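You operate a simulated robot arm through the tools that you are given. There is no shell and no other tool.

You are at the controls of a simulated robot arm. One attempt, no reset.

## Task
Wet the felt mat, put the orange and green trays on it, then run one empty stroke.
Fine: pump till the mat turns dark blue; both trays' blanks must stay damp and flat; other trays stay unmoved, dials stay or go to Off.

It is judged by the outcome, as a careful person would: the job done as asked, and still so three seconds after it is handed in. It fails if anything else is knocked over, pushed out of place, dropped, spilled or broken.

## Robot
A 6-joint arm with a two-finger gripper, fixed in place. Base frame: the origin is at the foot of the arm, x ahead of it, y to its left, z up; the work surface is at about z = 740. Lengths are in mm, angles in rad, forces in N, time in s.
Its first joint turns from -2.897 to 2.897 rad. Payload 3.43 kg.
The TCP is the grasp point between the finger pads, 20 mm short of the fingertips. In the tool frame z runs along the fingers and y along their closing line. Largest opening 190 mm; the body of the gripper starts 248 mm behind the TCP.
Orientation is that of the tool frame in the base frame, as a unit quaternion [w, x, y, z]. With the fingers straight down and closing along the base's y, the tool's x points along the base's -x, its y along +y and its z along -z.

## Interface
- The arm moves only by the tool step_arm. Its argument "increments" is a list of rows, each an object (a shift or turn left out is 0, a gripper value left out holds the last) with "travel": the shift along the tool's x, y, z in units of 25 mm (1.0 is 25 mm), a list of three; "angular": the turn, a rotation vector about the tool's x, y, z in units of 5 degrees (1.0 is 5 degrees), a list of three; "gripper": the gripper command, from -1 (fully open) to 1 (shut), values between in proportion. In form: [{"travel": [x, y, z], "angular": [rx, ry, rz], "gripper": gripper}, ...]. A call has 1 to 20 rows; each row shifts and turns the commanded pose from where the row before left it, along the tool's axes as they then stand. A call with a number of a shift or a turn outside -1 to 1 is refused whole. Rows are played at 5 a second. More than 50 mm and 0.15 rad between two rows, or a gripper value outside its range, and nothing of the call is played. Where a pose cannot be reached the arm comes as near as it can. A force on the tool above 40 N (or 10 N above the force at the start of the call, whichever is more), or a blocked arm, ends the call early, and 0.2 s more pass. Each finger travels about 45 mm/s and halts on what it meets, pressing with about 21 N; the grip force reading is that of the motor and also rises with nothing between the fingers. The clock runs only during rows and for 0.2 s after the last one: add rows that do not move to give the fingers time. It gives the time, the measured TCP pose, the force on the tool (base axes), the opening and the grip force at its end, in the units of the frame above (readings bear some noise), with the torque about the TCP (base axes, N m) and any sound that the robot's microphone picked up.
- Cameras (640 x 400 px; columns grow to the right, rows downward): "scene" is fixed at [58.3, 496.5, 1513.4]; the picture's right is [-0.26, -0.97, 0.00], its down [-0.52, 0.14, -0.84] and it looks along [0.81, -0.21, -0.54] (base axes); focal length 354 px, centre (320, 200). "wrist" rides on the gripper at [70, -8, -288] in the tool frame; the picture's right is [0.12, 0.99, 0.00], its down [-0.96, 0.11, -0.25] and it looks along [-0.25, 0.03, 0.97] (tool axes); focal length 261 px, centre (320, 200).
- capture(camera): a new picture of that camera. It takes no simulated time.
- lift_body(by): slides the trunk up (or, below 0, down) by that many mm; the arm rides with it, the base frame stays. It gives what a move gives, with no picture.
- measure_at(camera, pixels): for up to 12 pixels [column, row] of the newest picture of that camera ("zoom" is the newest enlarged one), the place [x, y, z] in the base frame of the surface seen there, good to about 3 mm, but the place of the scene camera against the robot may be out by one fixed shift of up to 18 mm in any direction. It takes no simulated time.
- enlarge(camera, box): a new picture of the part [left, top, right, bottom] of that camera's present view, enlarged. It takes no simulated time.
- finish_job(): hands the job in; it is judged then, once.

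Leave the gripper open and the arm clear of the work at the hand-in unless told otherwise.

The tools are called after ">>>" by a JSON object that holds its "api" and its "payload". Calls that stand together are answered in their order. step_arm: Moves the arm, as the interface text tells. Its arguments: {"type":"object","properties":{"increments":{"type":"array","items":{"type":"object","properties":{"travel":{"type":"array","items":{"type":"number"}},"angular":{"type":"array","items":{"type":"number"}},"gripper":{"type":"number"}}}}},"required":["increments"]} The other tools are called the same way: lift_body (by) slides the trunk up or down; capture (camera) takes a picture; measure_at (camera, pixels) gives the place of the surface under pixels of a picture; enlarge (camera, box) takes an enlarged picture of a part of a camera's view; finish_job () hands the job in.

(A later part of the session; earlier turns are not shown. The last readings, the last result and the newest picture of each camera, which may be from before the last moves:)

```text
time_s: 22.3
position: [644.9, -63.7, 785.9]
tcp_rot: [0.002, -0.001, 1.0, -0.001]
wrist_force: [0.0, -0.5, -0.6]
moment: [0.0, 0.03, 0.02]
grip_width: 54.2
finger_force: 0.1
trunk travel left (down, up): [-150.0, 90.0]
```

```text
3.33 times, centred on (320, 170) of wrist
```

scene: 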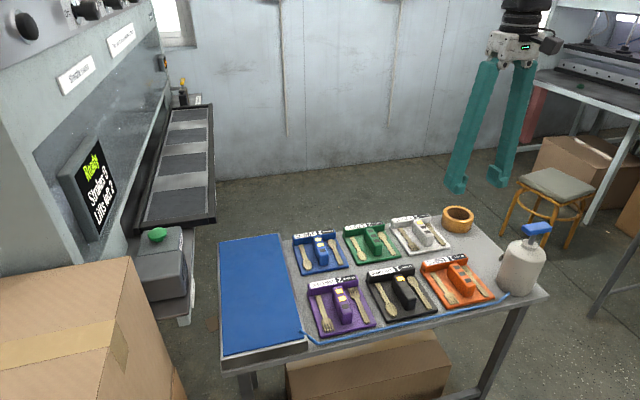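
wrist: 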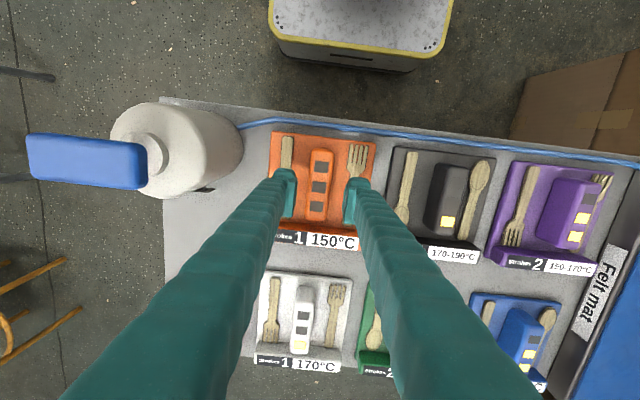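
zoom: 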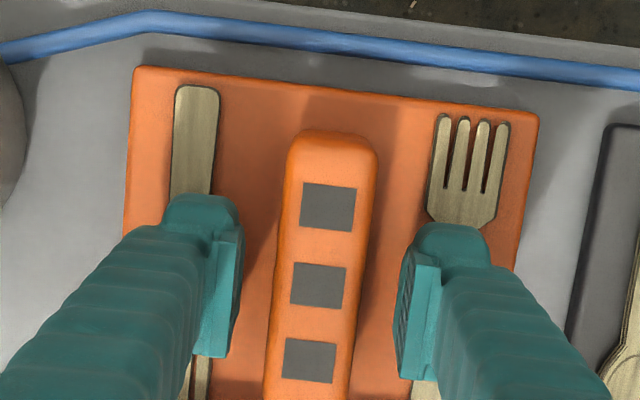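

The gap is roughly equal each side. I'll close on the handle.

>>> {"api": "step_arm", "payload": {"increments": [{"gripper": 0.7}, {"gripper": 1}, {}, {}, {}]}}

>>> {"api": "enlarge", "payload": {"camera": "wrist", "box": [260, 110, 380, 230]}}

>>> {"api": "enlarge", "payload": {"camera": "scene", "box": [390, 200, 520, 310]}}

```text
time_s: 23.5
position: [644.6, -63.6, 785.9]
tcp_rot: [0.002, 0.0, 1.0, -0.001]
wrist_force: [-0.4, -0.1, 1.3]
moment: [0.03, -0.05, -0.03]
grip_width: 29.1
finger_force: 21.3
trunk travel left (down, up): [-150.0, 90.0]
```

```text
3.33 times, centred on (320, 170) of wrist
```

zoom: 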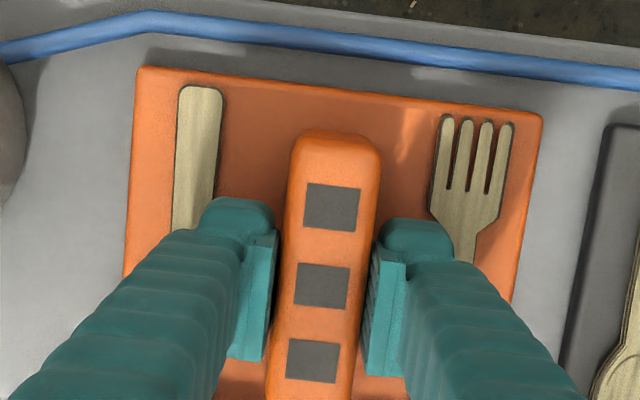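

```text
3.64 times, centred on (455, 255) of scene
```

zoom: 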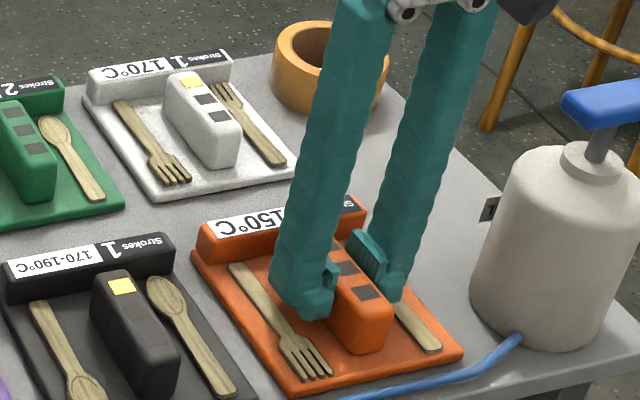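

Gripped at 29 mm width with 21 N. I'll lift gently straight up ~130 mm, then check that the tray hangs level.

>>> {"api": "step_arm", "payload": {"increments": [{"travel": [0, 0, -0.2]}, {"travel": [0, 0, -0.3]}, {"travel": [0, 0, -0.5]}, {"travel": [0, 0, -0.7]}, {"travel": [0, 0, -0.8]}, {"travel": [0, 0, -0.8]}, {"travel": [0, 0, -0.8]}, {"travel": [0, 0, -0.7]}, {"travel": [0, 0, -0.5]}, {"travel": [0, 0, -0.3]}, {}]}}

>>> {"api": "capture", "payload": {"camera": "scene"}}

>>> {"api": "capture", "payload": {"camera": "wrist"}}

```text
time_s: 25.9
position: [642.7, -63.5, 926.2]
tcp_rot: [0.002, 0.0, 1.0, -0.001]
wrist_force: [-0.8, 0.2, -3.8]
moment: [-0.02, 0.02, -0.06]
grip_width: 29.4
finger_force: 21.1
trunk travel left (down, up): [-150.0, 90.0]
```

```text
taken
```

scene: 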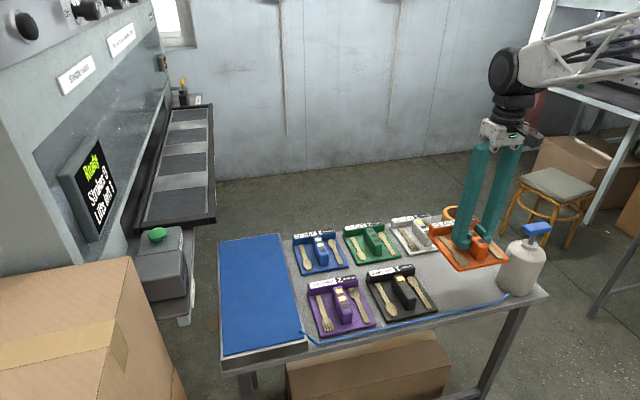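

```text
taken
```

wrist: 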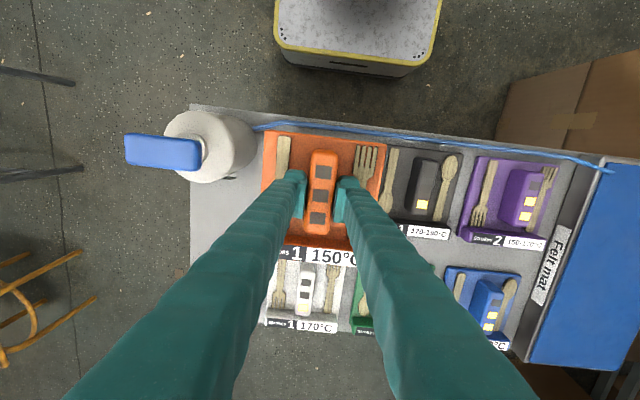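

The tray hangs level with blanks in place. I'll measure the felt and box extents from the wrist and scene views for the placement.

>>> {"api": "measure_at", "payload": {"camera": "wrist", "pixels": [[606, 168], [535, 360], [600, 300], [585, 360], [620, 370], [635, 175], [560, 120], [610, 120], [600, 70], [530, 80]]}}

>>> {"api": "measure_at", "payload": {"camera": "scene", "pixels": [[222, 244], [276, 237], [305, 334], [227, 350], [128, 260], [110, 395], [30, 280], [195, 232], [185, 290], [260, 290], [140, 270], [150, 228]]}}

>>> {"api": "enlarge", "payload": {"camera": "scene", "box": [60, 140, 130, 240]}}

```text
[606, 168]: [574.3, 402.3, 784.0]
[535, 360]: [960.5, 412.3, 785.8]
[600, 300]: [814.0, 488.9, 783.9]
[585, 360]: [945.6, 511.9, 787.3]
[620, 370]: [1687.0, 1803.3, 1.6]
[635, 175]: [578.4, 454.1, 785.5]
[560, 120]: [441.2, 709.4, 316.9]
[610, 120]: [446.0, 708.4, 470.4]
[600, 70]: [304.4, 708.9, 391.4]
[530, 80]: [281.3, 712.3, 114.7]
```

```text
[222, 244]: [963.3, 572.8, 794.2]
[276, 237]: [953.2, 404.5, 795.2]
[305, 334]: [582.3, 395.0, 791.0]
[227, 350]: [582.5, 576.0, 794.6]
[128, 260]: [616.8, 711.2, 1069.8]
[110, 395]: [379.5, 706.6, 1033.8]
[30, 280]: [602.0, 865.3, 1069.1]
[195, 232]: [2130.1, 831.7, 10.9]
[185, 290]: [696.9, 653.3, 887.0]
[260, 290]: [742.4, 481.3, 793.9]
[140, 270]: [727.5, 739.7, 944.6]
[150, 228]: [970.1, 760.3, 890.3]
```

```text
4.00 times, centred on (95, 190) of scene
```

zoom: 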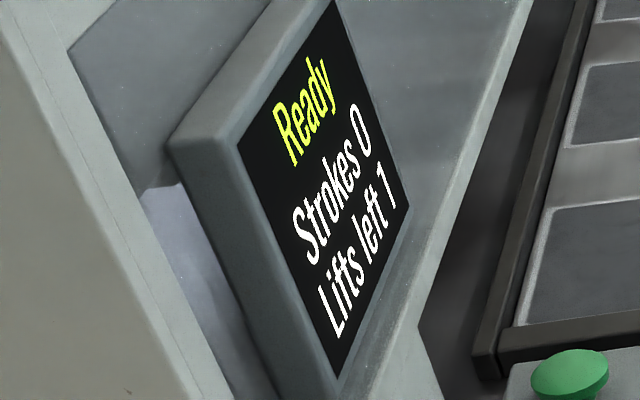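

Display: Lifts left 1. Felt spans x≈574–952, y≈403–576, z≈785. I'll check the hose tip at the felt corner before choosing the place.

>>> {"api": "enlarge", "payload": {"camera": "scene", "box": [280, 315, 340, 355]}}

>>> {"api": "measure_at", "payload": {"camera": "scene", "pixels": [[301, 331], [303, 333], [298, 330], [306, 337], [294, 340]]}}

>>> {"api": "measure_at", "payload": {"camera": "wrist", "pixels": [[612, 171], [608, 169], [604, 168]]}}

```text
10.00 times, centred on (310, 335) of scene
```

zoom: 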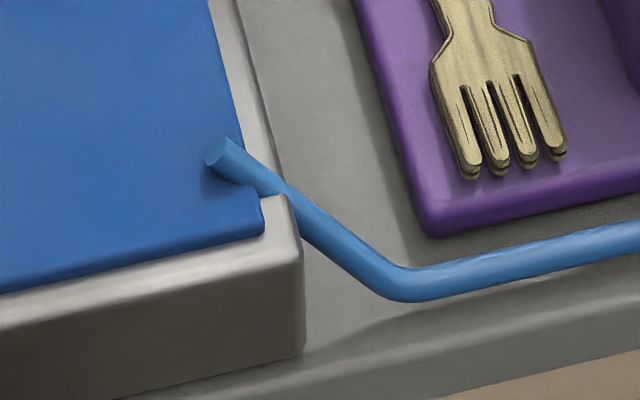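

```text
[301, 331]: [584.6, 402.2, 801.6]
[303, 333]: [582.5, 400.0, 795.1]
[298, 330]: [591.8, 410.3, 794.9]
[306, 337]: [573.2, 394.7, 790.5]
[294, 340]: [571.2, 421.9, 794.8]
```

```text
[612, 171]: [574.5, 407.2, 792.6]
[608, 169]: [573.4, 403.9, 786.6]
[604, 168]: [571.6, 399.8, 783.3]
```

The hose tip reaches about (580, 413), so I'll set the orange tray at y≈498 to clear it. I'm carrying it across at this height with smooth ramps.

>>> {"api": "step_arm", "payload": {"increments": [{"travel": [0, 0.3, 0]}, {"travel": [0, 0.6, 0]}, {"travel": [0, 0.8, 0]}, {"travel": [0, 0.9, 0]}, {"travel": [0, 0.9, 0]}, {"travel": [0, 0.9, 0]}, {"travel": [0, 0.9, 0]}, {"travel": [0, 0.9, 0]}, {"travel": [0, 0.9, 0]}, {"travel": [0, 0.9, 0]}, {"travel": [0, 0.9, 0]}, {"travel": [0, 0.9, 0]}, {"travel": [0, 0.9, 0]}, {"travel": [0, 0.9, 0]}, {"travel": [0, 0.9, 0]}, {"travel": [0, 0.9, 0]}, {"travel": [0, 0.9, 0]}, {"travel": [0, 0.8, 0]}, {"travel": [-0.1, 0.6, 0]}, {"travel": [-0.1, 0.3, 0]}]}}

>>> {"api": "capture", "payload": {"camera": "scene"}}

>>> {"api": "capture", "payload": {"camera": "wrist"}}

```text
time_s: 30.1
position: [651.5, 337.4, 926.3]
tcp_rot: [0.002, -0.001, 1.0, -0.001]
wrist_force: [1.3, -0.1, -3.0]
moment: [0.05, 0.05, 0.0]
grip_width: 29.3
finger_force: 21.3
trunk travel left (down, up): [-150.0, 90.0]
```

```text
taken
```

scene: 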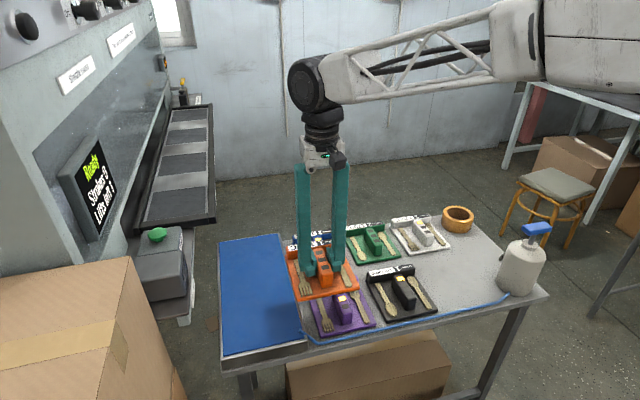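

```text
taken
```

wrist: 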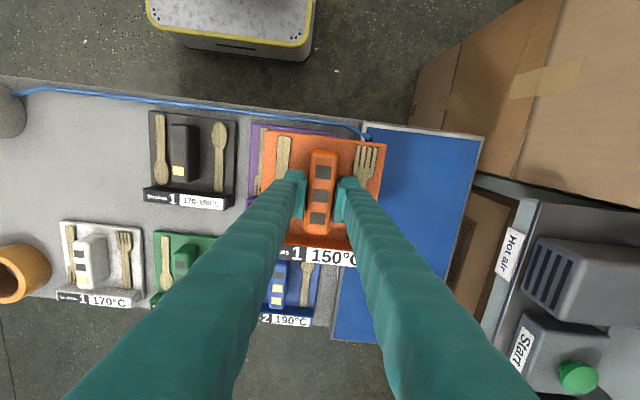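

Carried well. Another 160 mm in y to go, still at height.

>>> {"api": "step_arm", "payload": {"increments": [{"travel": [0, 0.4, 0]}, {"travel": [0, 0.7, 0]}, {"travel": [0, 0.8, 0]}, {"travel": [0, 0.9, 0]}, {"travel": [0, 0.9, 0]}, {"travel": [0, 0.9, 0]}, {"travel": [0, 0.8, 0]}, {"travel": [0.1, 0.6, 0]}, {"travel": [0, 0.4, 0]}, {}]}}

>>> {"api": "capture", "payload": {"camera": "wrist"}}

>>> {"api": "capture", "payload": {"camera": "scene"}}

```text
time_s: 32.3
position: [647.9, 496.5, 925.9]
tcp_rot: [0.001, 0.001, 1.0, -0.001]
wrist_force: [0.1, -0.8, -2.6]
moment: [-0.01, 0.02, 0.03]
grip_width: 29.3
finger_force: 21.2
trunk travel left (down, up): [-150.0, 90.0]
```

```text
taken
```

wrist: 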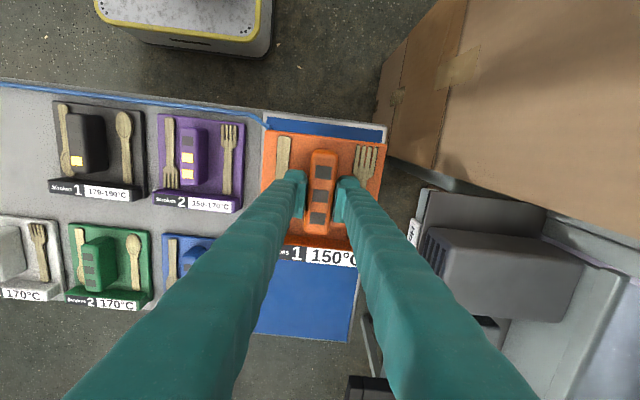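

```text
taken
```

scene: 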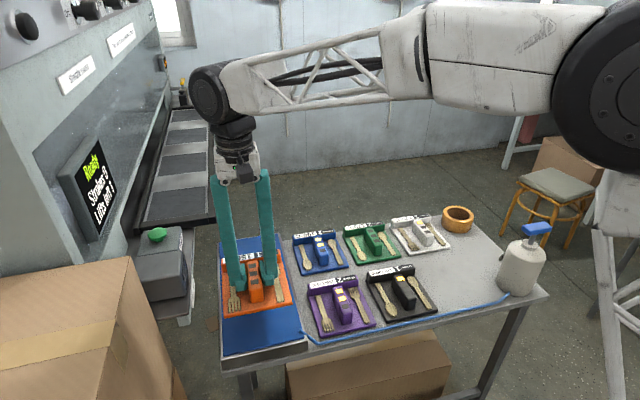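

I'll check tray corners against felt corners before lowering.

>>> {"api": "enlarge", "payload": {"camera": "wrist", "box": [240, 90, 400, 190]}}

>>> {"api": "measure_at", "payload": {"camera": "wrist", "pixels": [[269, 136], [382, 146], [270, 118], [384, 130], [265, 124], [258, 332], [347, 340], [300, 255], [345, 262], [348, 330]]}}

```text
4.00 times, centred on (320, 140) of wrist
```

zoom: 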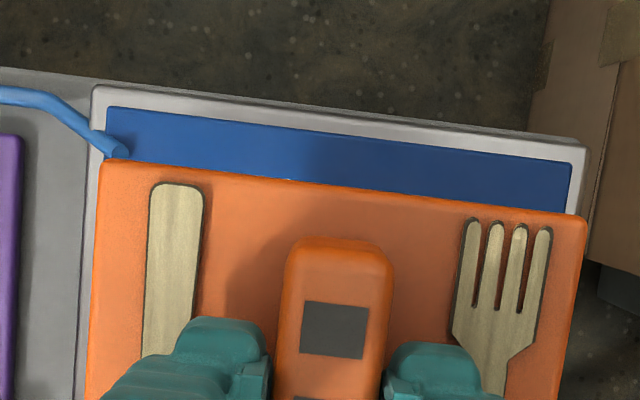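

```text
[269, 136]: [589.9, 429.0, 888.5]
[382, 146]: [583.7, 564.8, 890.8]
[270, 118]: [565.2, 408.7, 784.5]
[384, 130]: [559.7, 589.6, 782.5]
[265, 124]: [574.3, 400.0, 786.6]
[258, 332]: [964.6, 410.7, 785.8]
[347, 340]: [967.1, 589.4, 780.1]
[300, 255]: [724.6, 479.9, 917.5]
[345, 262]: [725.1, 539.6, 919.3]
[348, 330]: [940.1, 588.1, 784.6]
```

Measuring felt corners and hose tip in this zoom.

>>> {"api": "measure_at", "payload": {"camera": "zoom", "pixels": [[110, 112], [568, 168], [120, 152], [126, 148], [104, 165], [580, 220], [100, 92], [580, 150], [98, 380]]}}

```text
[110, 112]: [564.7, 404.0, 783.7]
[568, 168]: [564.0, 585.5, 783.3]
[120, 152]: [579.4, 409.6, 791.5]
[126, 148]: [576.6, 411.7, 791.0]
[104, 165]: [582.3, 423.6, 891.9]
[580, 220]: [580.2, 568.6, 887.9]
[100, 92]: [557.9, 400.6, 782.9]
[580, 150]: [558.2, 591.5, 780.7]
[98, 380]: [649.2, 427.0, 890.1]
```

Felt x from 562, y 402–587; tray is centred in y and the hose tip clears by ~10 mm. I'll shift 8 mm toward -x and lower, slowing near contact (TCP z≈831).

>>> {"api": "step_arm", "payload": {"increments": [{"travel": [0.16, 0, 0.2]}, {"travel": [0.16, 0, 0.5]}, {"travel": [0, 0, 0.7]}, {"travel": [0, 0, 0.7]}, {"travel": [0, 0, 0.6]}, {"travel": [0, 0, 0.4]}, {"travel": [0, 0, 0.3]}, {}]}}

>>> {"api": "enlarge", "payload": {"camera": "scene", "box": [205, 220, 325, 375]}}

>>> {"api": "enlarge", "payload": {"camera": "wrist", "box": [240, 90, 400, 190]}}

```text
time_s: 34.1
position: [639.0, 497.5, 840.0]
tcp_rot: [0.002, 0.001, 1.0, -0.001]
wrist_force: [1.2, -0.4, -3.4]
moment: [0.03, 0.03, -0.01]
grip_width: 29.3
finger_force: 21.0
trunk travel left (down, up): [-150.0, 90.0]
```

```text
2.58 times, centred on (265, 298) of scene
```

zoom: 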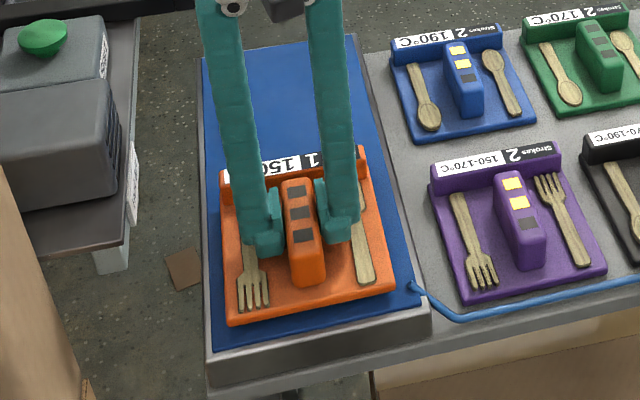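

```text
4.00 times, centred on (320, 140) of wrist
```

zoom: 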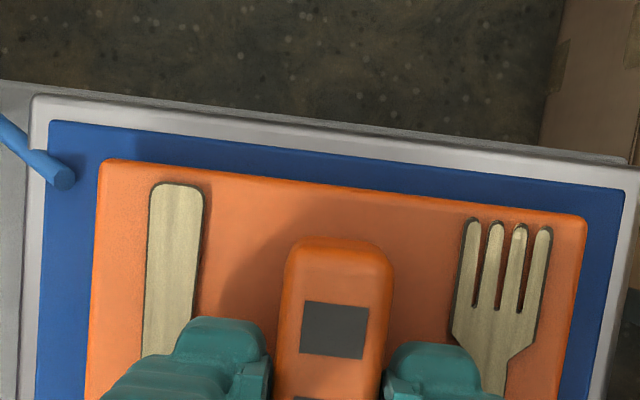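

The tray is inside the felt and clear of the hose. I'll lower the last ~9 mm slowly until the weight comes off.

>>> {"api": "step_arm", "payload": {"increments": [{"travel": [0, 0, 0.1]}, {"travel": [0, 0, 0.08]}, {"travel": [0, 0, 0.08]}, {"travel": [0, 0, 0.06]}, {}]}}

```text
time_s: 35.3
position: [640.2, 497.0, 832.6]
tcp_rot: [0.002, 0.0, 1.0, -0.001]
wrist_force: [-0.9, -0.3, -2.8]
moment: [-0.05, 0.06, 0.02]
grip_width: 29.1
finger_force: 21.4
trunk travel left (down, up): [-150.0, 90.0]
```

Force is still about -3 N, so the tray is not yet down. A few more 1.5 mm steps.

>>> {"api": "step_arm", "payload": {"increments": [{"travel": [0, 0, 0.06]}, {"travel": [0, 0, 0.06]}, {}]}}

```text
time_s: 36.1
position: [640.3, 497.8, 831.2]
tcp_rot: [0.003, 0.001, 1.0, 0.0]
wrist_force: [-0.7, -1.1, 16.5]
moment: [-0.03, 0.13, -0.03]
grip_width: 29.0
finger_force: 21.0
trunk travel left (down, up): [-150.0, 90.0]
```

Contact made (16 N). I'll ease up ~1 mm and open slightly to 54 mm, then raise.

>>> {"api": "step_arm", "payload": {"increments": [{"travel": [0, 0, -0.03]}, {"gripper": 0.8}, {"gripper": 0.43}, {}, {}]}}

>>> {"api": "enlarge", "payload": {"camera": "wrist", "box": [240, 90, 400, 250]}}

>>> {"api": "enlarge", "payload": {"camera": "scene", "box": [205, 220, 325, 375]}}

```text
time_s: 37.3
position: [639.5, 496.8, 830.2]
tcp_rot: [0.001, 0.0, 1.0, -0.001]
wrist_force: [-0.5, -0.5, 0.2]
moment: [0.02, -0.02, 0.0]
grip_width: 54.3
finger_force: 0.0
trunk travel left (down, up): [-150.0, 90.0]
```

```text
2.50 times, centred on (320, 170) of wrist
```

zoom: 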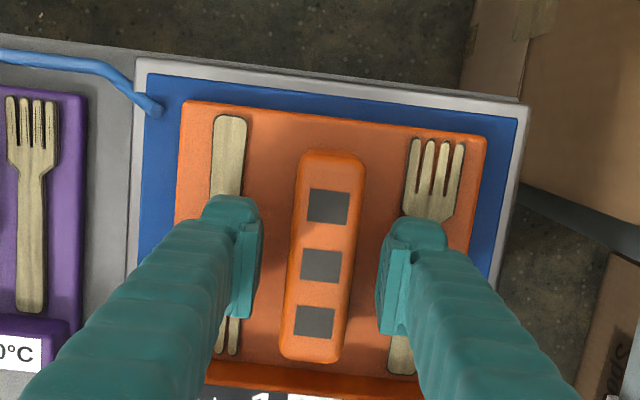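

```text
2.58 times, centred on (265, 298) of scene
```

zoom: 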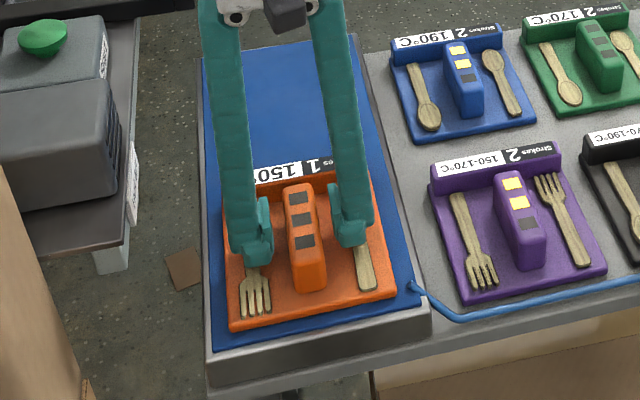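

The tray rests on the felt, blanks in place. I'll rise straight up 170 mm, then travel toward the green tray at about (856, 112).

>>> {"api": "step_arm", "payload": {"increments": [{"travel": [0, 0, -0.4]}, {"travel": [0, 0, -0.8]}, {"travel": [0, 0, -1]}, {"travel": [0, 0, -1]}, {"travel": [0, 0, -1]}, {"travel": [0, 0, -1]}, {"travel": [0, 0, -1]}, {"travel": [0, 0, -0.7]}]}}

>>> {"api": "step_arm", "payload": {"increments": [{"travel": [-0.5, -0.9, 0]}, {"travel": [-0.5, -0.9, 0]}, {"travel": [-0.5, -0.9, 0]}, {"travel": [-0.5, -0.9, 0]}, {"travel": [-0.5, -0.9, 0]}, {"travel": [-0.5, -0.9, 0]}, {"travel": [-0.5, -0.9, 0]}, {"travel": [-0.5, -0.9, 0]}, {"travel": [-0.5, -0.9, 0]}, {"travel": [-0.5, -0.9, 0]}, {"travel": [-0.5, -0.9, 0]}, {"travel": [-0.5, -0.9, 0]}, {"travel": [-0.5, -0.9, 0]}, {"travel": [-0.5, -0.9, 0]}, {"travel": [-0.5, -0.9, 0]}, {"travel": [-0.5, -0.9, 0]}, {"travel": [-0.5, -0.9, 0]}, {}]}}

>>> {"api": "capture", "payload": {"camera": "wrist"}}

>>> {"api": "capture", "payload": {"camera": "scene"}}

```text
time_s: 39.1
position: [639.5, 496.5, 1003.3]
tcp_rot: [0.001, 0.001, 1.0, -0.001]
wrist_force: [-0.6, -0.4, -0.3]
moment: [-0.03, 0.04, -0.02]
grip_width: 54.2
finger_force: 0.1
trunk travel left (down, up): [-150.0, 90.0]
```

```text
time_s: 42.9
position: [851.1, 114.0, 1004.0]
tcp_rot: [0.002, 0.0, 1.0, -0.001]
wrist_force: [-0.1, 0.2, 0.4]
moment: [-0.04, -0.01, -0.05]
grip_width: 54.1
finger_force: 0.0
trunk travel left (down, up): [-150.0, 90.0]
```

```text
taken
```

wrist: 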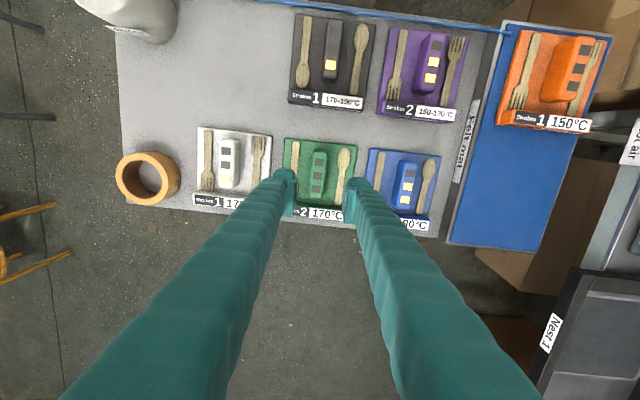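

```text
taken
```

scene: 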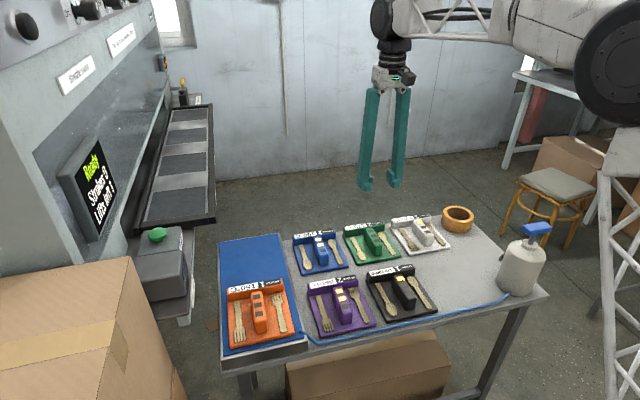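

I'm above the green tray. I'll zoom in and measure its handle.

>>> {"api": "enlarge", "payload": {"camera": "wrist", "box": [270, 125, 380, 230]}}

>>> {"api": "measure_at", "payload": {"camera": "zoom", "pixels": [[270, 120], [290, 120], [312, 120], [265, 200], [285, 200], [308, 200], [295, 100], [285, 262], [130, 75], [455, 95], [425, 150], [190, 120]]}}

```text
3.81 times, centred on (325, 178) of wrist
```

zoom: 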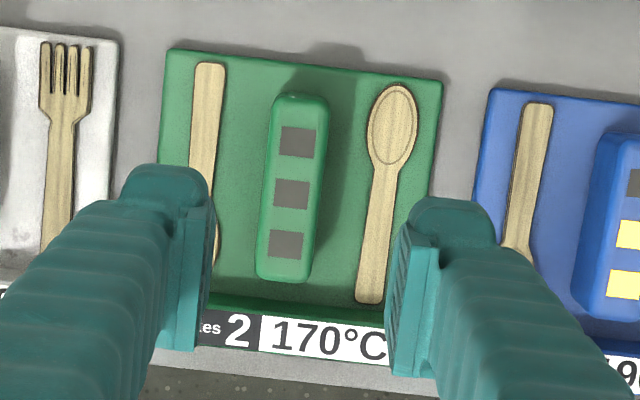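

```text
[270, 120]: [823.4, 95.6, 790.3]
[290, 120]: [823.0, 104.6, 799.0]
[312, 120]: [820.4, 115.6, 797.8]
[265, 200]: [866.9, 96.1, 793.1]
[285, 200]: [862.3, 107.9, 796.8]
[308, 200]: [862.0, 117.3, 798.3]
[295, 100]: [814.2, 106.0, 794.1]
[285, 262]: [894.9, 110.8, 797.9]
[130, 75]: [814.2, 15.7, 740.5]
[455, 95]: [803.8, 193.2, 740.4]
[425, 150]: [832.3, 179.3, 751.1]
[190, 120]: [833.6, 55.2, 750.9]
```

The green handle centre is about (853, 109). I'll centre there (x 857) and descend to z≈838 first.

>>> {"api": "step_arm", "payload": {"increments": [{"travel": [-0.24, -0.2, 0]}, {"travel": [0, 0, 1]}, {"travel": [0, 0, 1]}, {"travel": [0, 0, 1]}, {"travel": [0, 0, 1]}, {"travel": [0, 0, 1]}, {"travel": [0, 0, 1]}, {"travel": [0, 0, 0.6]}, {}]}}

>>> {"api": "enlarge", "payload": {"camera": "wrist", "box": [260, 110, 380, 230]}}

>>> {"api": "enlarge", "payload": {"camera": "scene", "box": [310, 180, 440, 290]}}

```text
time_s: 44.9
position: [858.2, 108.8, 839.3]
tcp_rot: [0.001, 0.0, 1.0, 0.0]
wrist_force: [0.1, -0.2, -0.4]
moment: [0.03, 0.02, -0.01]
grip_width: 54.1
finger_force: 0.0
trunk travel left (down, up): [-150.0, 90.0]
```

```text
3.33 times, centred on (320, 170) of wrist
```

zoom: 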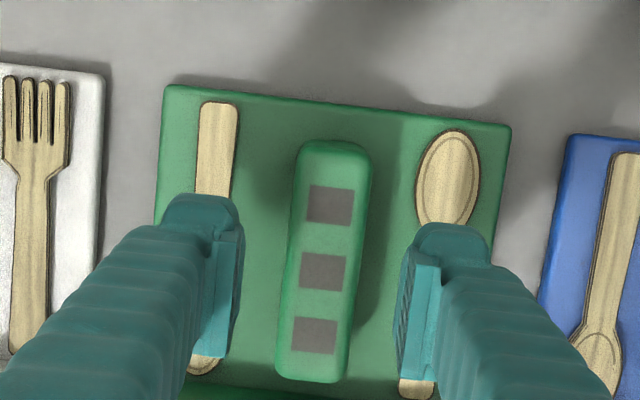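

```text
3.64 times, centred on (375, 235) of scene
```

zoom: 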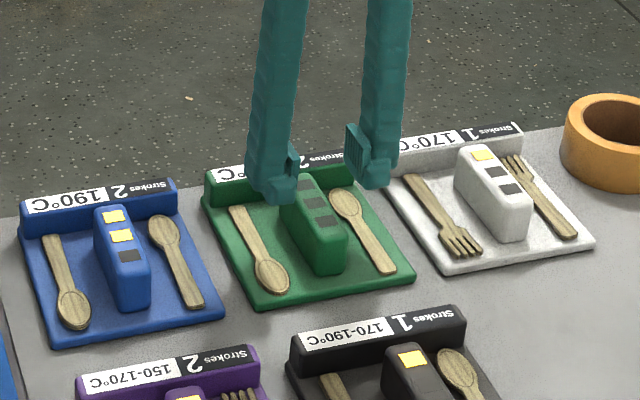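

It's centred. Descending to z≈786 and closing.

>>> {"api": "step_arm", "payload": {"increments": [{"travel": [0, 0.03, 0.6]}, {"travel": [0, 0, 0.6]}, {"travel": [0, 0, 0.5]}, {"travel": [0, 0, 0.43]}, {}, {"gripper": 0.7}, {"gripper": 1}, {}, {}, {}]}}

>>> {"api": "enlarge", "payload": {"camera": "wrist", "box": [260, 110, 380, 230]}}

>>> {"api": "enlarge", "payload": {"camera": "scene", "box": [310, 180, 440, 290]}}

```text
time_s: 47.1
position: [857.6, 109.2, 786.8]
tcp_rot: [0.001, -0.001, 1.0, 0.0]
wrist_force: [0.4, -0.6, -0.7]
moment: [-0.01, 0.0, 0.02]
grip_width: 29.3
finger_force: 21.4
trunk travel left (down, up): [-150.0, 90.0]
```

```text
3.33 times, centred on (320, 170) of wrist
```

zoom: 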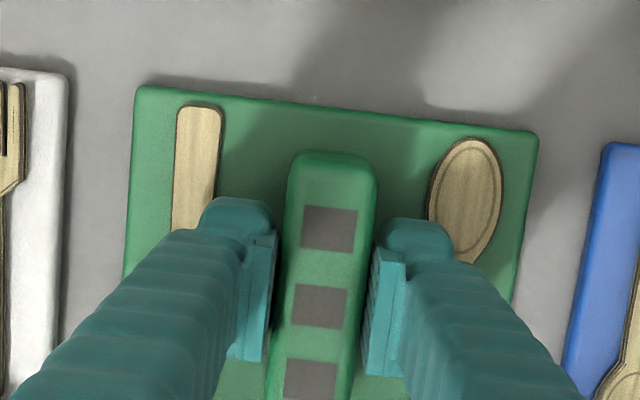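

```text
3.64 times, centred on (375, 235) of scene
```

zoom: 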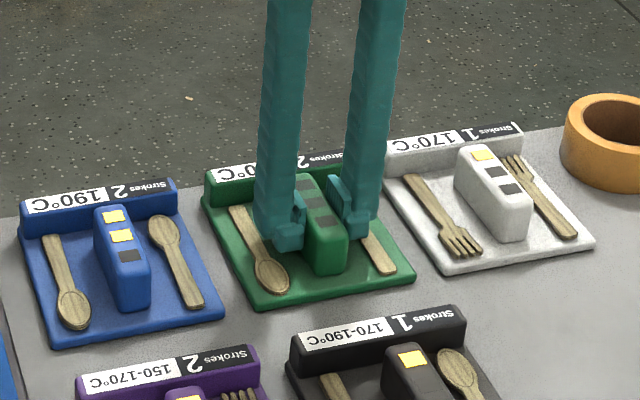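

Green handle gripped (29 mm, 21 N). Lifting gently straight up 140 mm.

>>> {"api": "step_arm", "payload": {"increments": [{"travel": [0, 0, -0.2]}, {"travel": [0, 0, -0.3]}, {"travel": [0, 0, -0.5]}, {"travel": [0, 0, -0.7]}, {"travel": [0, 0, -0.8]}, {"travel": [0, 0, -0.8]}, {"travel": [0, 0, -0.8]}, {"travel": [0, 0, -0.7]}, {"travel": [0, 0, -0.5]}, {"travel": [0, 0, -0.3]}, {}]}}

>>> {"api": "capture", "payload": {"camera": "scene"}}

>>> {"api": "capture", "payload": {"camera": "wrist"}}

```text
time_s: 49.5
position: [857.9, 109.5, 926.3]
tcp_rot: [0.002, 0.0, 1.0, -0.001]
wrist_force: [0.3, 0.9, -3.1]
moment: [0.0, 0.09, 0.0]
grip_width: 29.1
finger_force: 21.1
trunk travel left (down, up): [-150.0, 90.0]
```

```text
taken
```

scene: 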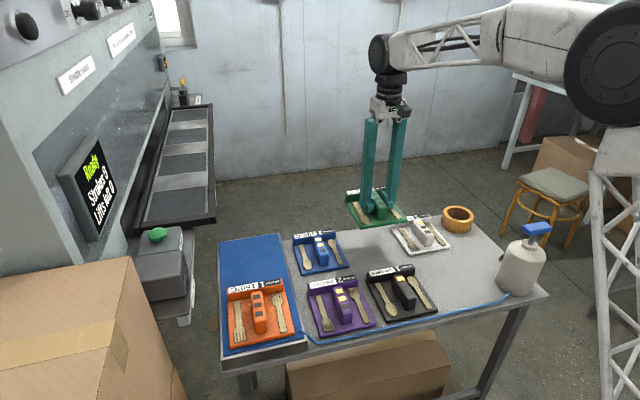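

```text
taken
```

wrist: 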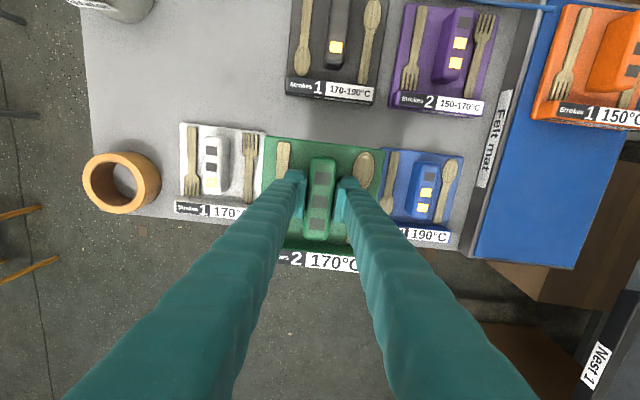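

The green tray is level; lifts left 0. I'll measure the felt's far edge and the orange tray's edge.

>>> {"api": "measure_at", "payload": {"camera": "wrist", "pixels": [[478, 254], [572, 265], [525, 259], [560, 122], [600, 125], [540, 180], [520, 256], [618, 135]]}}

>>> {"api": "enlarge", "payload": {"camera": "wrist", "box": [460, 90, 640, 280]}}

>>> {"api": "measure_at", "payload": {"camera": "zoom", "pixels": [[100, 330], [230, 350], [290, 354], [55, 355], [180, 330], [210, 100], [330, 120]]}}

```text
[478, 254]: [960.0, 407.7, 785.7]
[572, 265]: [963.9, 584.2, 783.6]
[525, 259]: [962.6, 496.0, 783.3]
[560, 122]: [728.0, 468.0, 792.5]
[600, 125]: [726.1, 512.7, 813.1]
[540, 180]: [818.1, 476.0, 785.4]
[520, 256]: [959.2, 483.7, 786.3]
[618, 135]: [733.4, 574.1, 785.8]
```

```text
2.11 times, centred on (550, 185) of wrist
```

zoom: 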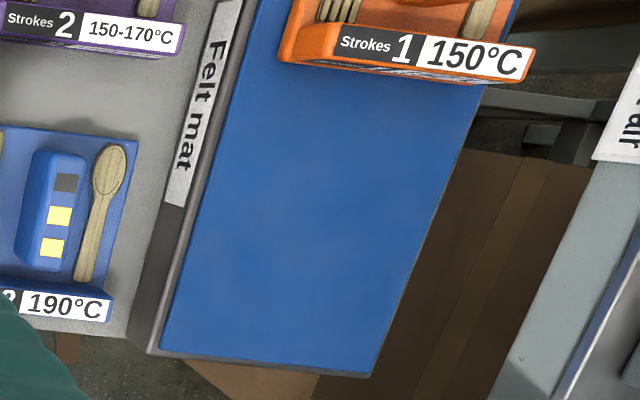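

```text
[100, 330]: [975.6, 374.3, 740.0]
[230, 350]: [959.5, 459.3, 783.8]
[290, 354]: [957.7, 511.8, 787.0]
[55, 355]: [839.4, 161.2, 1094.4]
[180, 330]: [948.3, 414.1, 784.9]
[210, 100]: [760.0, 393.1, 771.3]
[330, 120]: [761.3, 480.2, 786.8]
```

Felt ends at x≈960; orange ends at 728. So green at TCP x≈860 spans about 793–943. I'll carry it straight in +y by 388 mm.

>>> {"api": "step_arm", "payload": {"increments": [{"travel": [0, 0.3, 0]}, {"travel": [0, 0.6, 0]}, {"travel": [0, 0.8, 0]}, {"travel": [0, 0.9, 0]}, {"travel": [0, 0.9, 0]}, {"travel": [0, 0.9, 0]}, {"travel": [0, 0.9, 0]}, {"travel": [0, 0.9, 0]}, {"travel": [0, 0.9, 0]}, {"travel": [0, 0.9, 0]}, {"travel": [0, 0.9, 0]}, {"travel": [0, 0.9, 0]}, {"travel": [0, 0.9, 0]}, {"travel": [0, 0.9, 0]}, {"travel": [0, 0.9, 0]}, {"travel": [0, 0.9, 0]}, {"travel": [0, 0.9, 0]}, {"travel": [-0.1, 0.7, 0]}, {"travel": [0, 0.5, 0]}, {}]}}

>>> {"api": "capture", "payload": {"camera": "wrist"}}

>>> {"api": "capture", "payload": {"camera": "scene"}}

>>> {"api": "measure_at", "payload": {"camera": "wrist", "pixels": [[268, 140], [382, 150], [300, 263], [345, 268]]}}

```text
time_s: 53.7
position: [860.7, 496.3, 924.4]
tcp_rot: [0.002, 0.001, 1.0, 0.0]
wrist_force: [0.2, 0.1, -2.8]
moment: [0.03, 0.11, -0.01]
grip_width: 28.9
finger_force: 20.8
trunk travel left (down, up): [-150.0, 90.0]
```

```text
taken
```

wrist: 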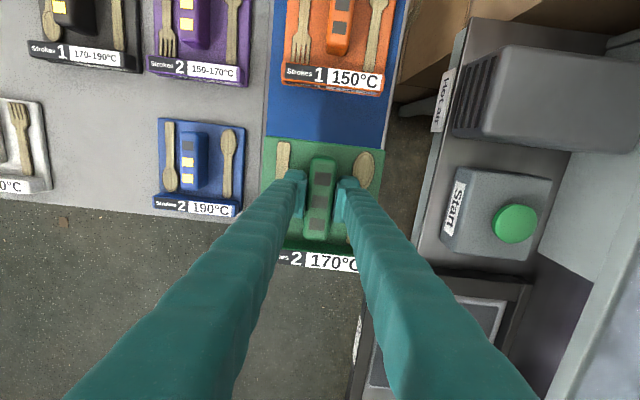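

```text
taken
```

scene: 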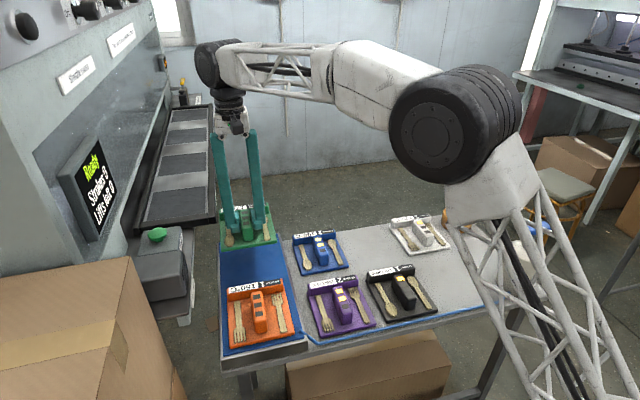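

```text
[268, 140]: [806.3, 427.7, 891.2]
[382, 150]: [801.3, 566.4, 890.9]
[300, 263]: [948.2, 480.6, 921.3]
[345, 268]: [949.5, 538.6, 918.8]
```

The tray spans x≈796–948, y≈424–570. I'll shift 6 mm toward -x for margin and lower to about z 838.

>>> {"api": "step_arm", "payload": {"increments": [{"travel": [0.12, 0, 0.2]}, {"travel": [0.12, 0, 0.5]}, {"travel": [0, 0, 0.7]}, {"travel": [0, 0, 0.7]}, {"travel": [0, 0, 0.6]}, {"travel": [0, 0, 0.4]}, {"travel": [0, 0, 0.28]}, {}]}}

>>> {"api": "enlarge", "payload": {"camera": "scene", "box": [195, 180, 315, 300]}}

>>> {"api": "enlarge", "payload": {"camera": "wrist", "box": [220, 70, 420, 290]}}

```text
time_s: 55.5
position: [854.5, 496.9, 840.8]
tcp_rot: [0.002, 0.0, 1.0, 0.0]
wrist_force: [-0.2, 0.0, -2.3]
moment: [-0.02, 0.07, 0.03]
grip_width: 29.3
finger_force: 21.1
trunk travel left (down, up): [-150.0, 90.0]
```

```text
3.33 times, centred on (255, 240) of scene
```

zoom: 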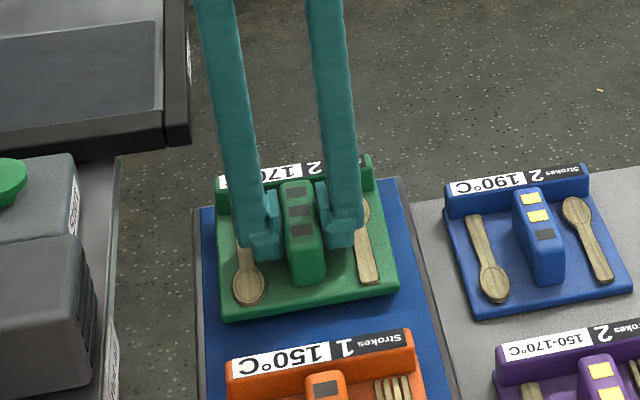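

```text
1.82 times, centred on (320, 180) of wrist
```

zoom: 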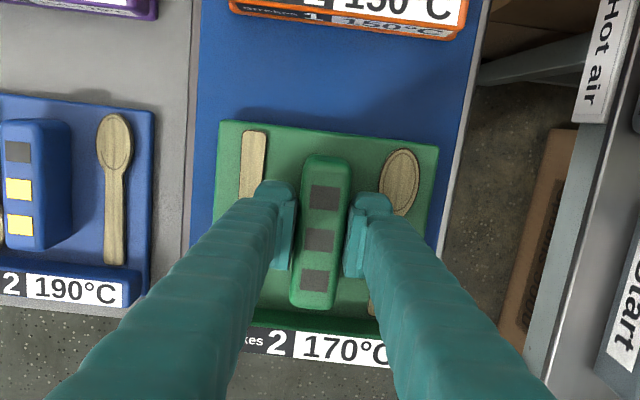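

Fine alignment. Lowering the final ~9 mm slowly.

>>> {"api": "step_arm", "payload": {"increments": [{"travel": [0, 0, 0.1]}, {"travel": [0, 0, 0.1]}, {"travel": [0, 0, 0.08]}, {"travel": [0, 0, 0.06]}, {}]}}

```text
time_s: 56.7
position: [854.4, 497.3, 833.6]
tcp_rot: [0.002, 0.001, 1.0, -0.001]
wrist_force: [0.2, 0.4, -2.5]
moment: [0.0, 0.09, 0.02]
grip_width: 29.2
finger_force: 20.4
trunk travel left (down, up): [-150.0, 90.0]
```

Still hanging (-2.5 N). Two more small steps.

>>> {"api": "step_arm", "payload": {"increments": [{"travel": [0, 0, 0.06]}, {"travel": [0, 0, 0.05]}, {}]}}

```text
time_s: 57.5
position: [855.4, 497.7, 831.0]
tcp_rot: [0.003, 0.001, 1.0, -0.001]
wrist_force: [-0.9, -0.7, 13.7]
moment: [-0.04, 0.08, 0.02]
grip_width: 29.2
finger_force: 20.5
trunk travel left (down, up): [-150.0, 90.0]
```

Contact (13.7 N). Ease up 1 mm, open to 54 mm, and rise.

>>> {"api": "step_arm", "payload": {"increments": [{"travel": [0, 0, -0.03]}, {"gripper": 0.8}, {"gripper": 0.43}, {}, {}]}}

>>> {"api": "step_arm", "payload": {"increments": [{"travel": [0, 0, -0.4]}, {"travel": [0, 0, -0.8]}, {"travel": [0, 0, -1]}, {"travel": [0, 0, -1]}, {"travel": [0, 0, -1]}, {"travel": [0, 0, -1]}, {"travel": [0, 0, -1]}, {"travel": [0, 0, -1]}, {"travel": [0, 0, -1], "gripper": 1}, {}]}}

>>> {"api": "capture", "payload": {"camera": "wrist"}}

>>> {"api": "capture", "payload": {"camera": "scene"}}

```text
time_s: 58.7
position: [855.1, 497.5, 830.8]
tcp_rot: [0.002, 0.0, 1.0, -0.001]
wrist_force: [1.3, 0.2, 0.3]
moment: [0.03, 0.02, 0.02]
grip_width: 54.2
finger_force: 0.2
trunk travel left (down, up): [-150.0, 90.0]
```

```text
time_s: 60.9
position: [854.5, 499.8, 1036.4]
tcp_rot: [0.002, 0.001, 1.0, -0.001]
wrist_force: [-0.6, -0.7, 0.0]
moment: [0.0, 0.03, 0.01]
grip_width: 1.1
finger_force: 0.0
trunk travel left (down, up): [-150.0, 90.0]
```

```text
taken
```

wrist: 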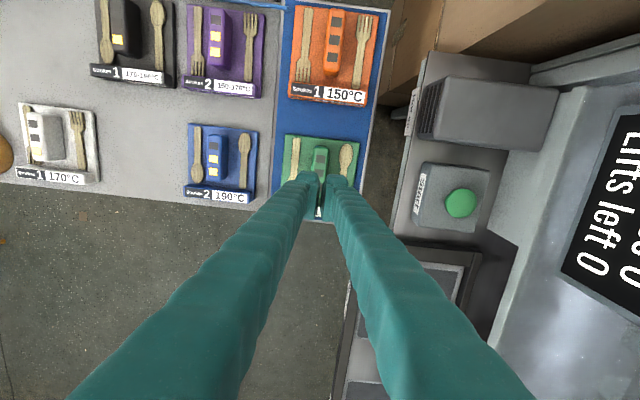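

```text
taken
```

scene: 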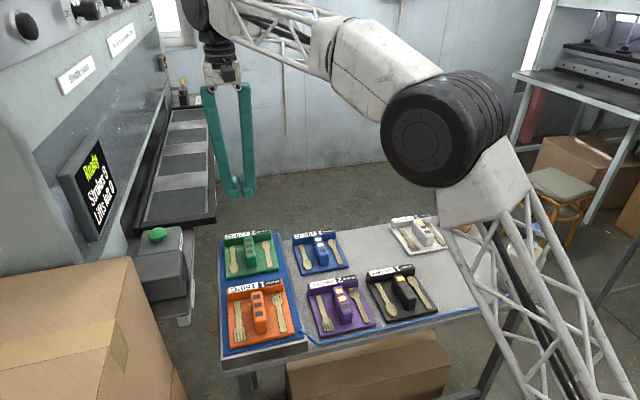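

Both trays lie on the felt and the display reads "Lifts left 0", Ready. Next is the Start button. I'll measure the button and the press front above it to be sure the gripper body clears.

>>> {"api": "measure_at", "payload": {"camera": "scene", "pixels": [[157, 235], [150, 242], [75, 70], [122, 38], [120, 80], [140, 110], [60, 150], [25, 25], [85, 10], [100, 160], [150, 60], [118, 130]]}}

>>> {"api": "enlarge", "payload": {"camera": "wrist", "box": [380, 60, 640, 300]}}

>>> {"api": "measure_at", "payload": {"camera": "wrist", "pixels": [[460, 203], [450, 195], [472, 210], [460, 190], [455, 216], [430, 200], [540, 130], [600, 200], [630, 130], [520, 240], [440, 245], [585, 270]]}}

>>> {"api": "enlarge", "payload": {"camera": "scene", "box": [0, 0, 140, 100]}}

```text
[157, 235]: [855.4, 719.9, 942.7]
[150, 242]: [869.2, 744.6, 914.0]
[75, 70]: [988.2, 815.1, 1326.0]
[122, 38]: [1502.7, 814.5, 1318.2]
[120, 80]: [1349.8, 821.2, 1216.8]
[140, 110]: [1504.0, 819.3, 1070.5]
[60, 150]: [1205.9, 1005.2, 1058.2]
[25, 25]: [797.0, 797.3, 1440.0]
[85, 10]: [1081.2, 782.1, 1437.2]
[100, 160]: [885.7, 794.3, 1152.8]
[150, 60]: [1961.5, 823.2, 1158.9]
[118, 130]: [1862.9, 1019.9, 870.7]
```

```text
1.67 times, centred on (510, 180) of wrist
```

zoom: 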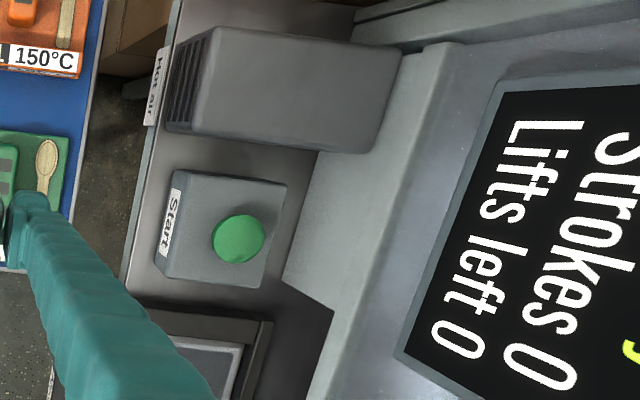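

```text
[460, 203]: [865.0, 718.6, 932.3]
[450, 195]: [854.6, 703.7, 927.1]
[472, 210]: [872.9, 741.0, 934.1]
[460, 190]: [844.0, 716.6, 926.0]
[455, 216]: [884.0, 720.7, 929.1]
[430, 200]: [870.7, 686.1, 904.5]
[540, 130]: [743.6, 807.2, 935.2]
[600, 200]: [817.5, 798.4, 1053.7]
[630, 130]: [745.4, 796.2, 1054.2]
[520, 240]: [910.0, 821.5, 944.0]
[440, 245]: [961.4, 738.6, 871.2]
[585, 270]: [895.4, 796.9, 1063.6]
```

```text
4.00 times, centred on (70, 50) of scene
```

zoom: 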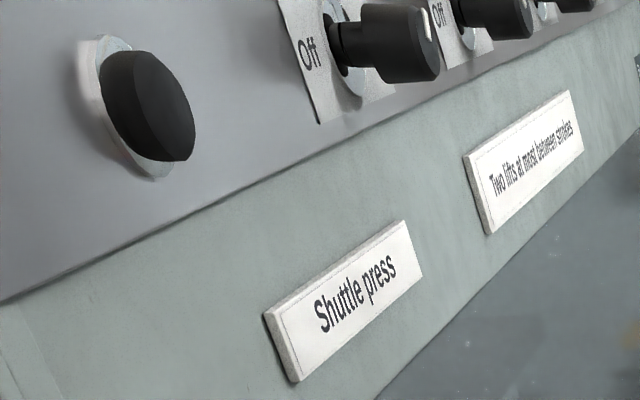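

The button top is at about (864, 719, 933). The press face is at y≈800–815 with knobs above, so I'll tilt the tool 30° so the body leans away from the press. First a close look at the trays on the mat.

>>> {"api": "enlarge", "payload": {"camera": "scene", "box": [205, 220, 325, 375]}}

>>> {"api": "enlarge", "payload": {"camera": "wrist", "box": [260, 0, 400, 230]}}

```text
2.58 times, centred on (265, 298) of scene
```

zoom: 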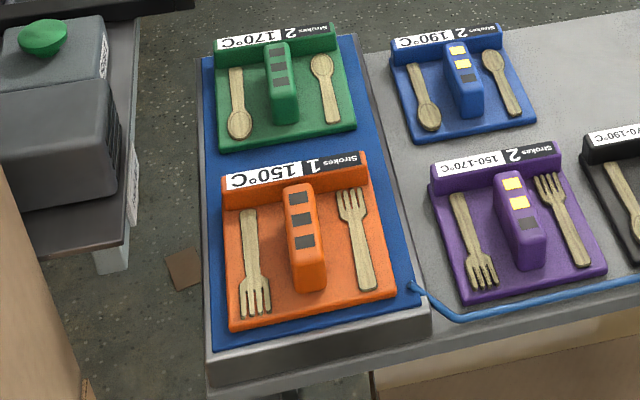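

```text
1.74 times, centred on (330, 115) of wrist
```

zoom: 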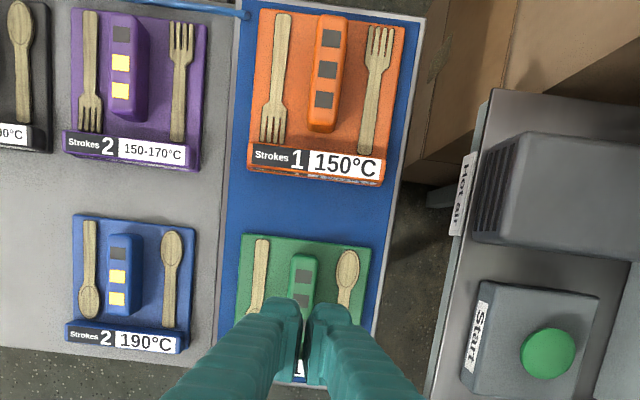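

Both trays are fully on the felt with blanks lying flat. I'll tilt the tool by 30° (6 rows) here, well above the trays.

>>> {"api": "step_arm", "payload": {"increments": [{"angular": [-1, 0, 0]}, {"angular": [-1, 0, 0]}, {"angular": [-1, 0, 0]}, {"angular": [-1, 0, 0]}, {"angular": [-1, 0, 0]}, {"angular": [-1, 0, 0]}, {}, {}]}}

>>> {"api": "capture", "payload": {"camera": "scene"}}

>>> {"api": "capture", "payload": {"camera": "wrist"}}

```text
time_s: 62.7
position: [855.2, 499.0, 1035.0]
tcp_rot: [0.001, 0.0, 0.966, 0.257]
wrist_force: [-0.3, 0.5, 0.0]
moment: [0.01, -0.01, -0.01]
grip_width: 0.0
finger_force: 21.3
trunk travel left (down, up): [-150.0, 90.0]
```

```text
taken
```

scene: 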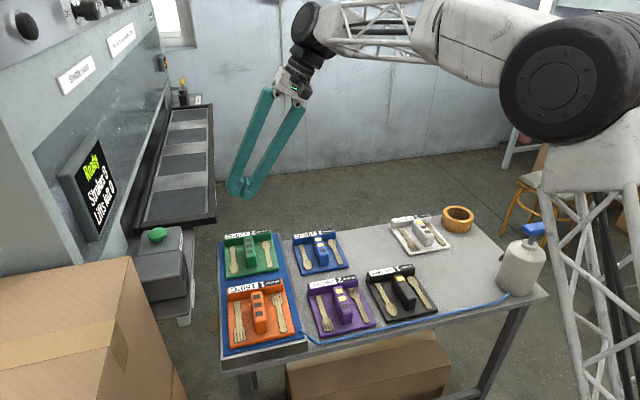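

```text
taken
```

wrist: 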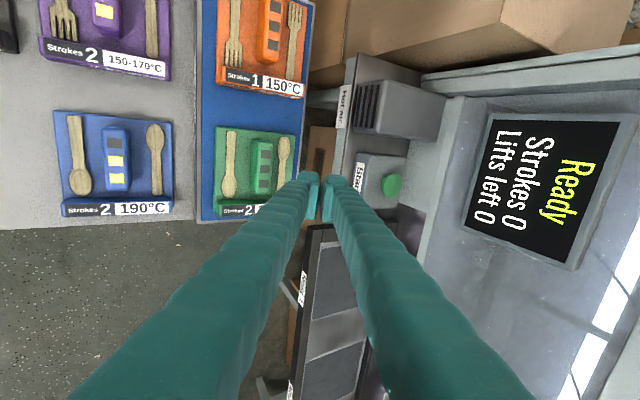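

Tilt is right, leaning away from the press. Now I'll move level toward the button: +y 222 mm, x +9 mm.

>>> {"api": "step_arm", "payload": {"increments": [{"travel": [-0.035, 0.769, 0.444]}, {"travel": [-0.035, 0.769, 0.444]}, {"travel": [-0.035, 0.769, 0.444]}, {"travel": [-0.035, 0.769, 0.444]}, {"travel": [-0.035, 0.769, 0.444]}, {"travel": [-0.035, 0.769, 0.444]}, {"travel": [-0.035, 0.769, 0.444]}, {"travel": [-0.035, 0.769, 0.444]}, {"travel": [-0.035, 0.769, 0.444]}, {"travel": [-0.035, 0.769, 0.444]}, {}]}}

>>> {"api": "capture", "payload": {"camera": "scene"}}

>>> {"api": "enlarge", "payload": {"camera": "wrist", "box": [230, 100, 410, 240]}}

```text
time_s: 65.1
position: [862.4, 719.5, 1034.4]
tcp_rot: [0.002, 0.0, 0.966, 0.257]
wrist_force: [-0.6, -0.3, -0.1]
moment: [-0.02, 0.04, 0.02]
grip_width: 0.0
finger_force: 20.5
trunk travel left (down, up): [-150.0, 90.0]
```

```text
taken
```

scene: 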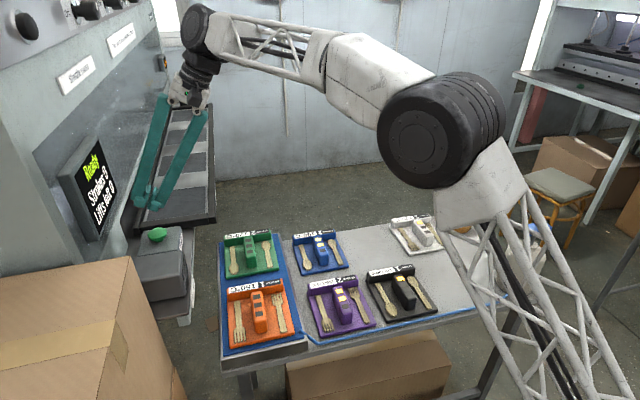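

```text
2.86 times, centred on (320, 170) of wrist
```

zoom: 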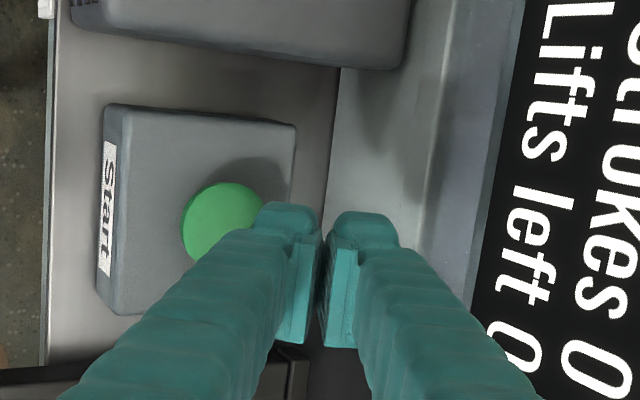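

I'm above the button (appears offset due to the tilted view). I'll measure the button again from here.

>>> {"api": "measure_at", "payload": {"camera": "zoom", "pixels": [[220, 220], [190, 225], [220, 188], [255, 200], [200, 250], [150, 200], [280, 240]]}}

```text
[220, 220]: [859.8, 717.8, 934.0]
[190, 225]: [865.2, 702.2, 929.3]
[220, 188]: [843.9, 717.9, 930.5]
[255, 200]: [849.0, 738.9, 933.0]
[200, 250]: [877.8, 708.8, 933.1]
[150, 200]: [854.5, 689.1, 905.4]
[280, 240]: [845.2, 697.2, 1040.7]
```

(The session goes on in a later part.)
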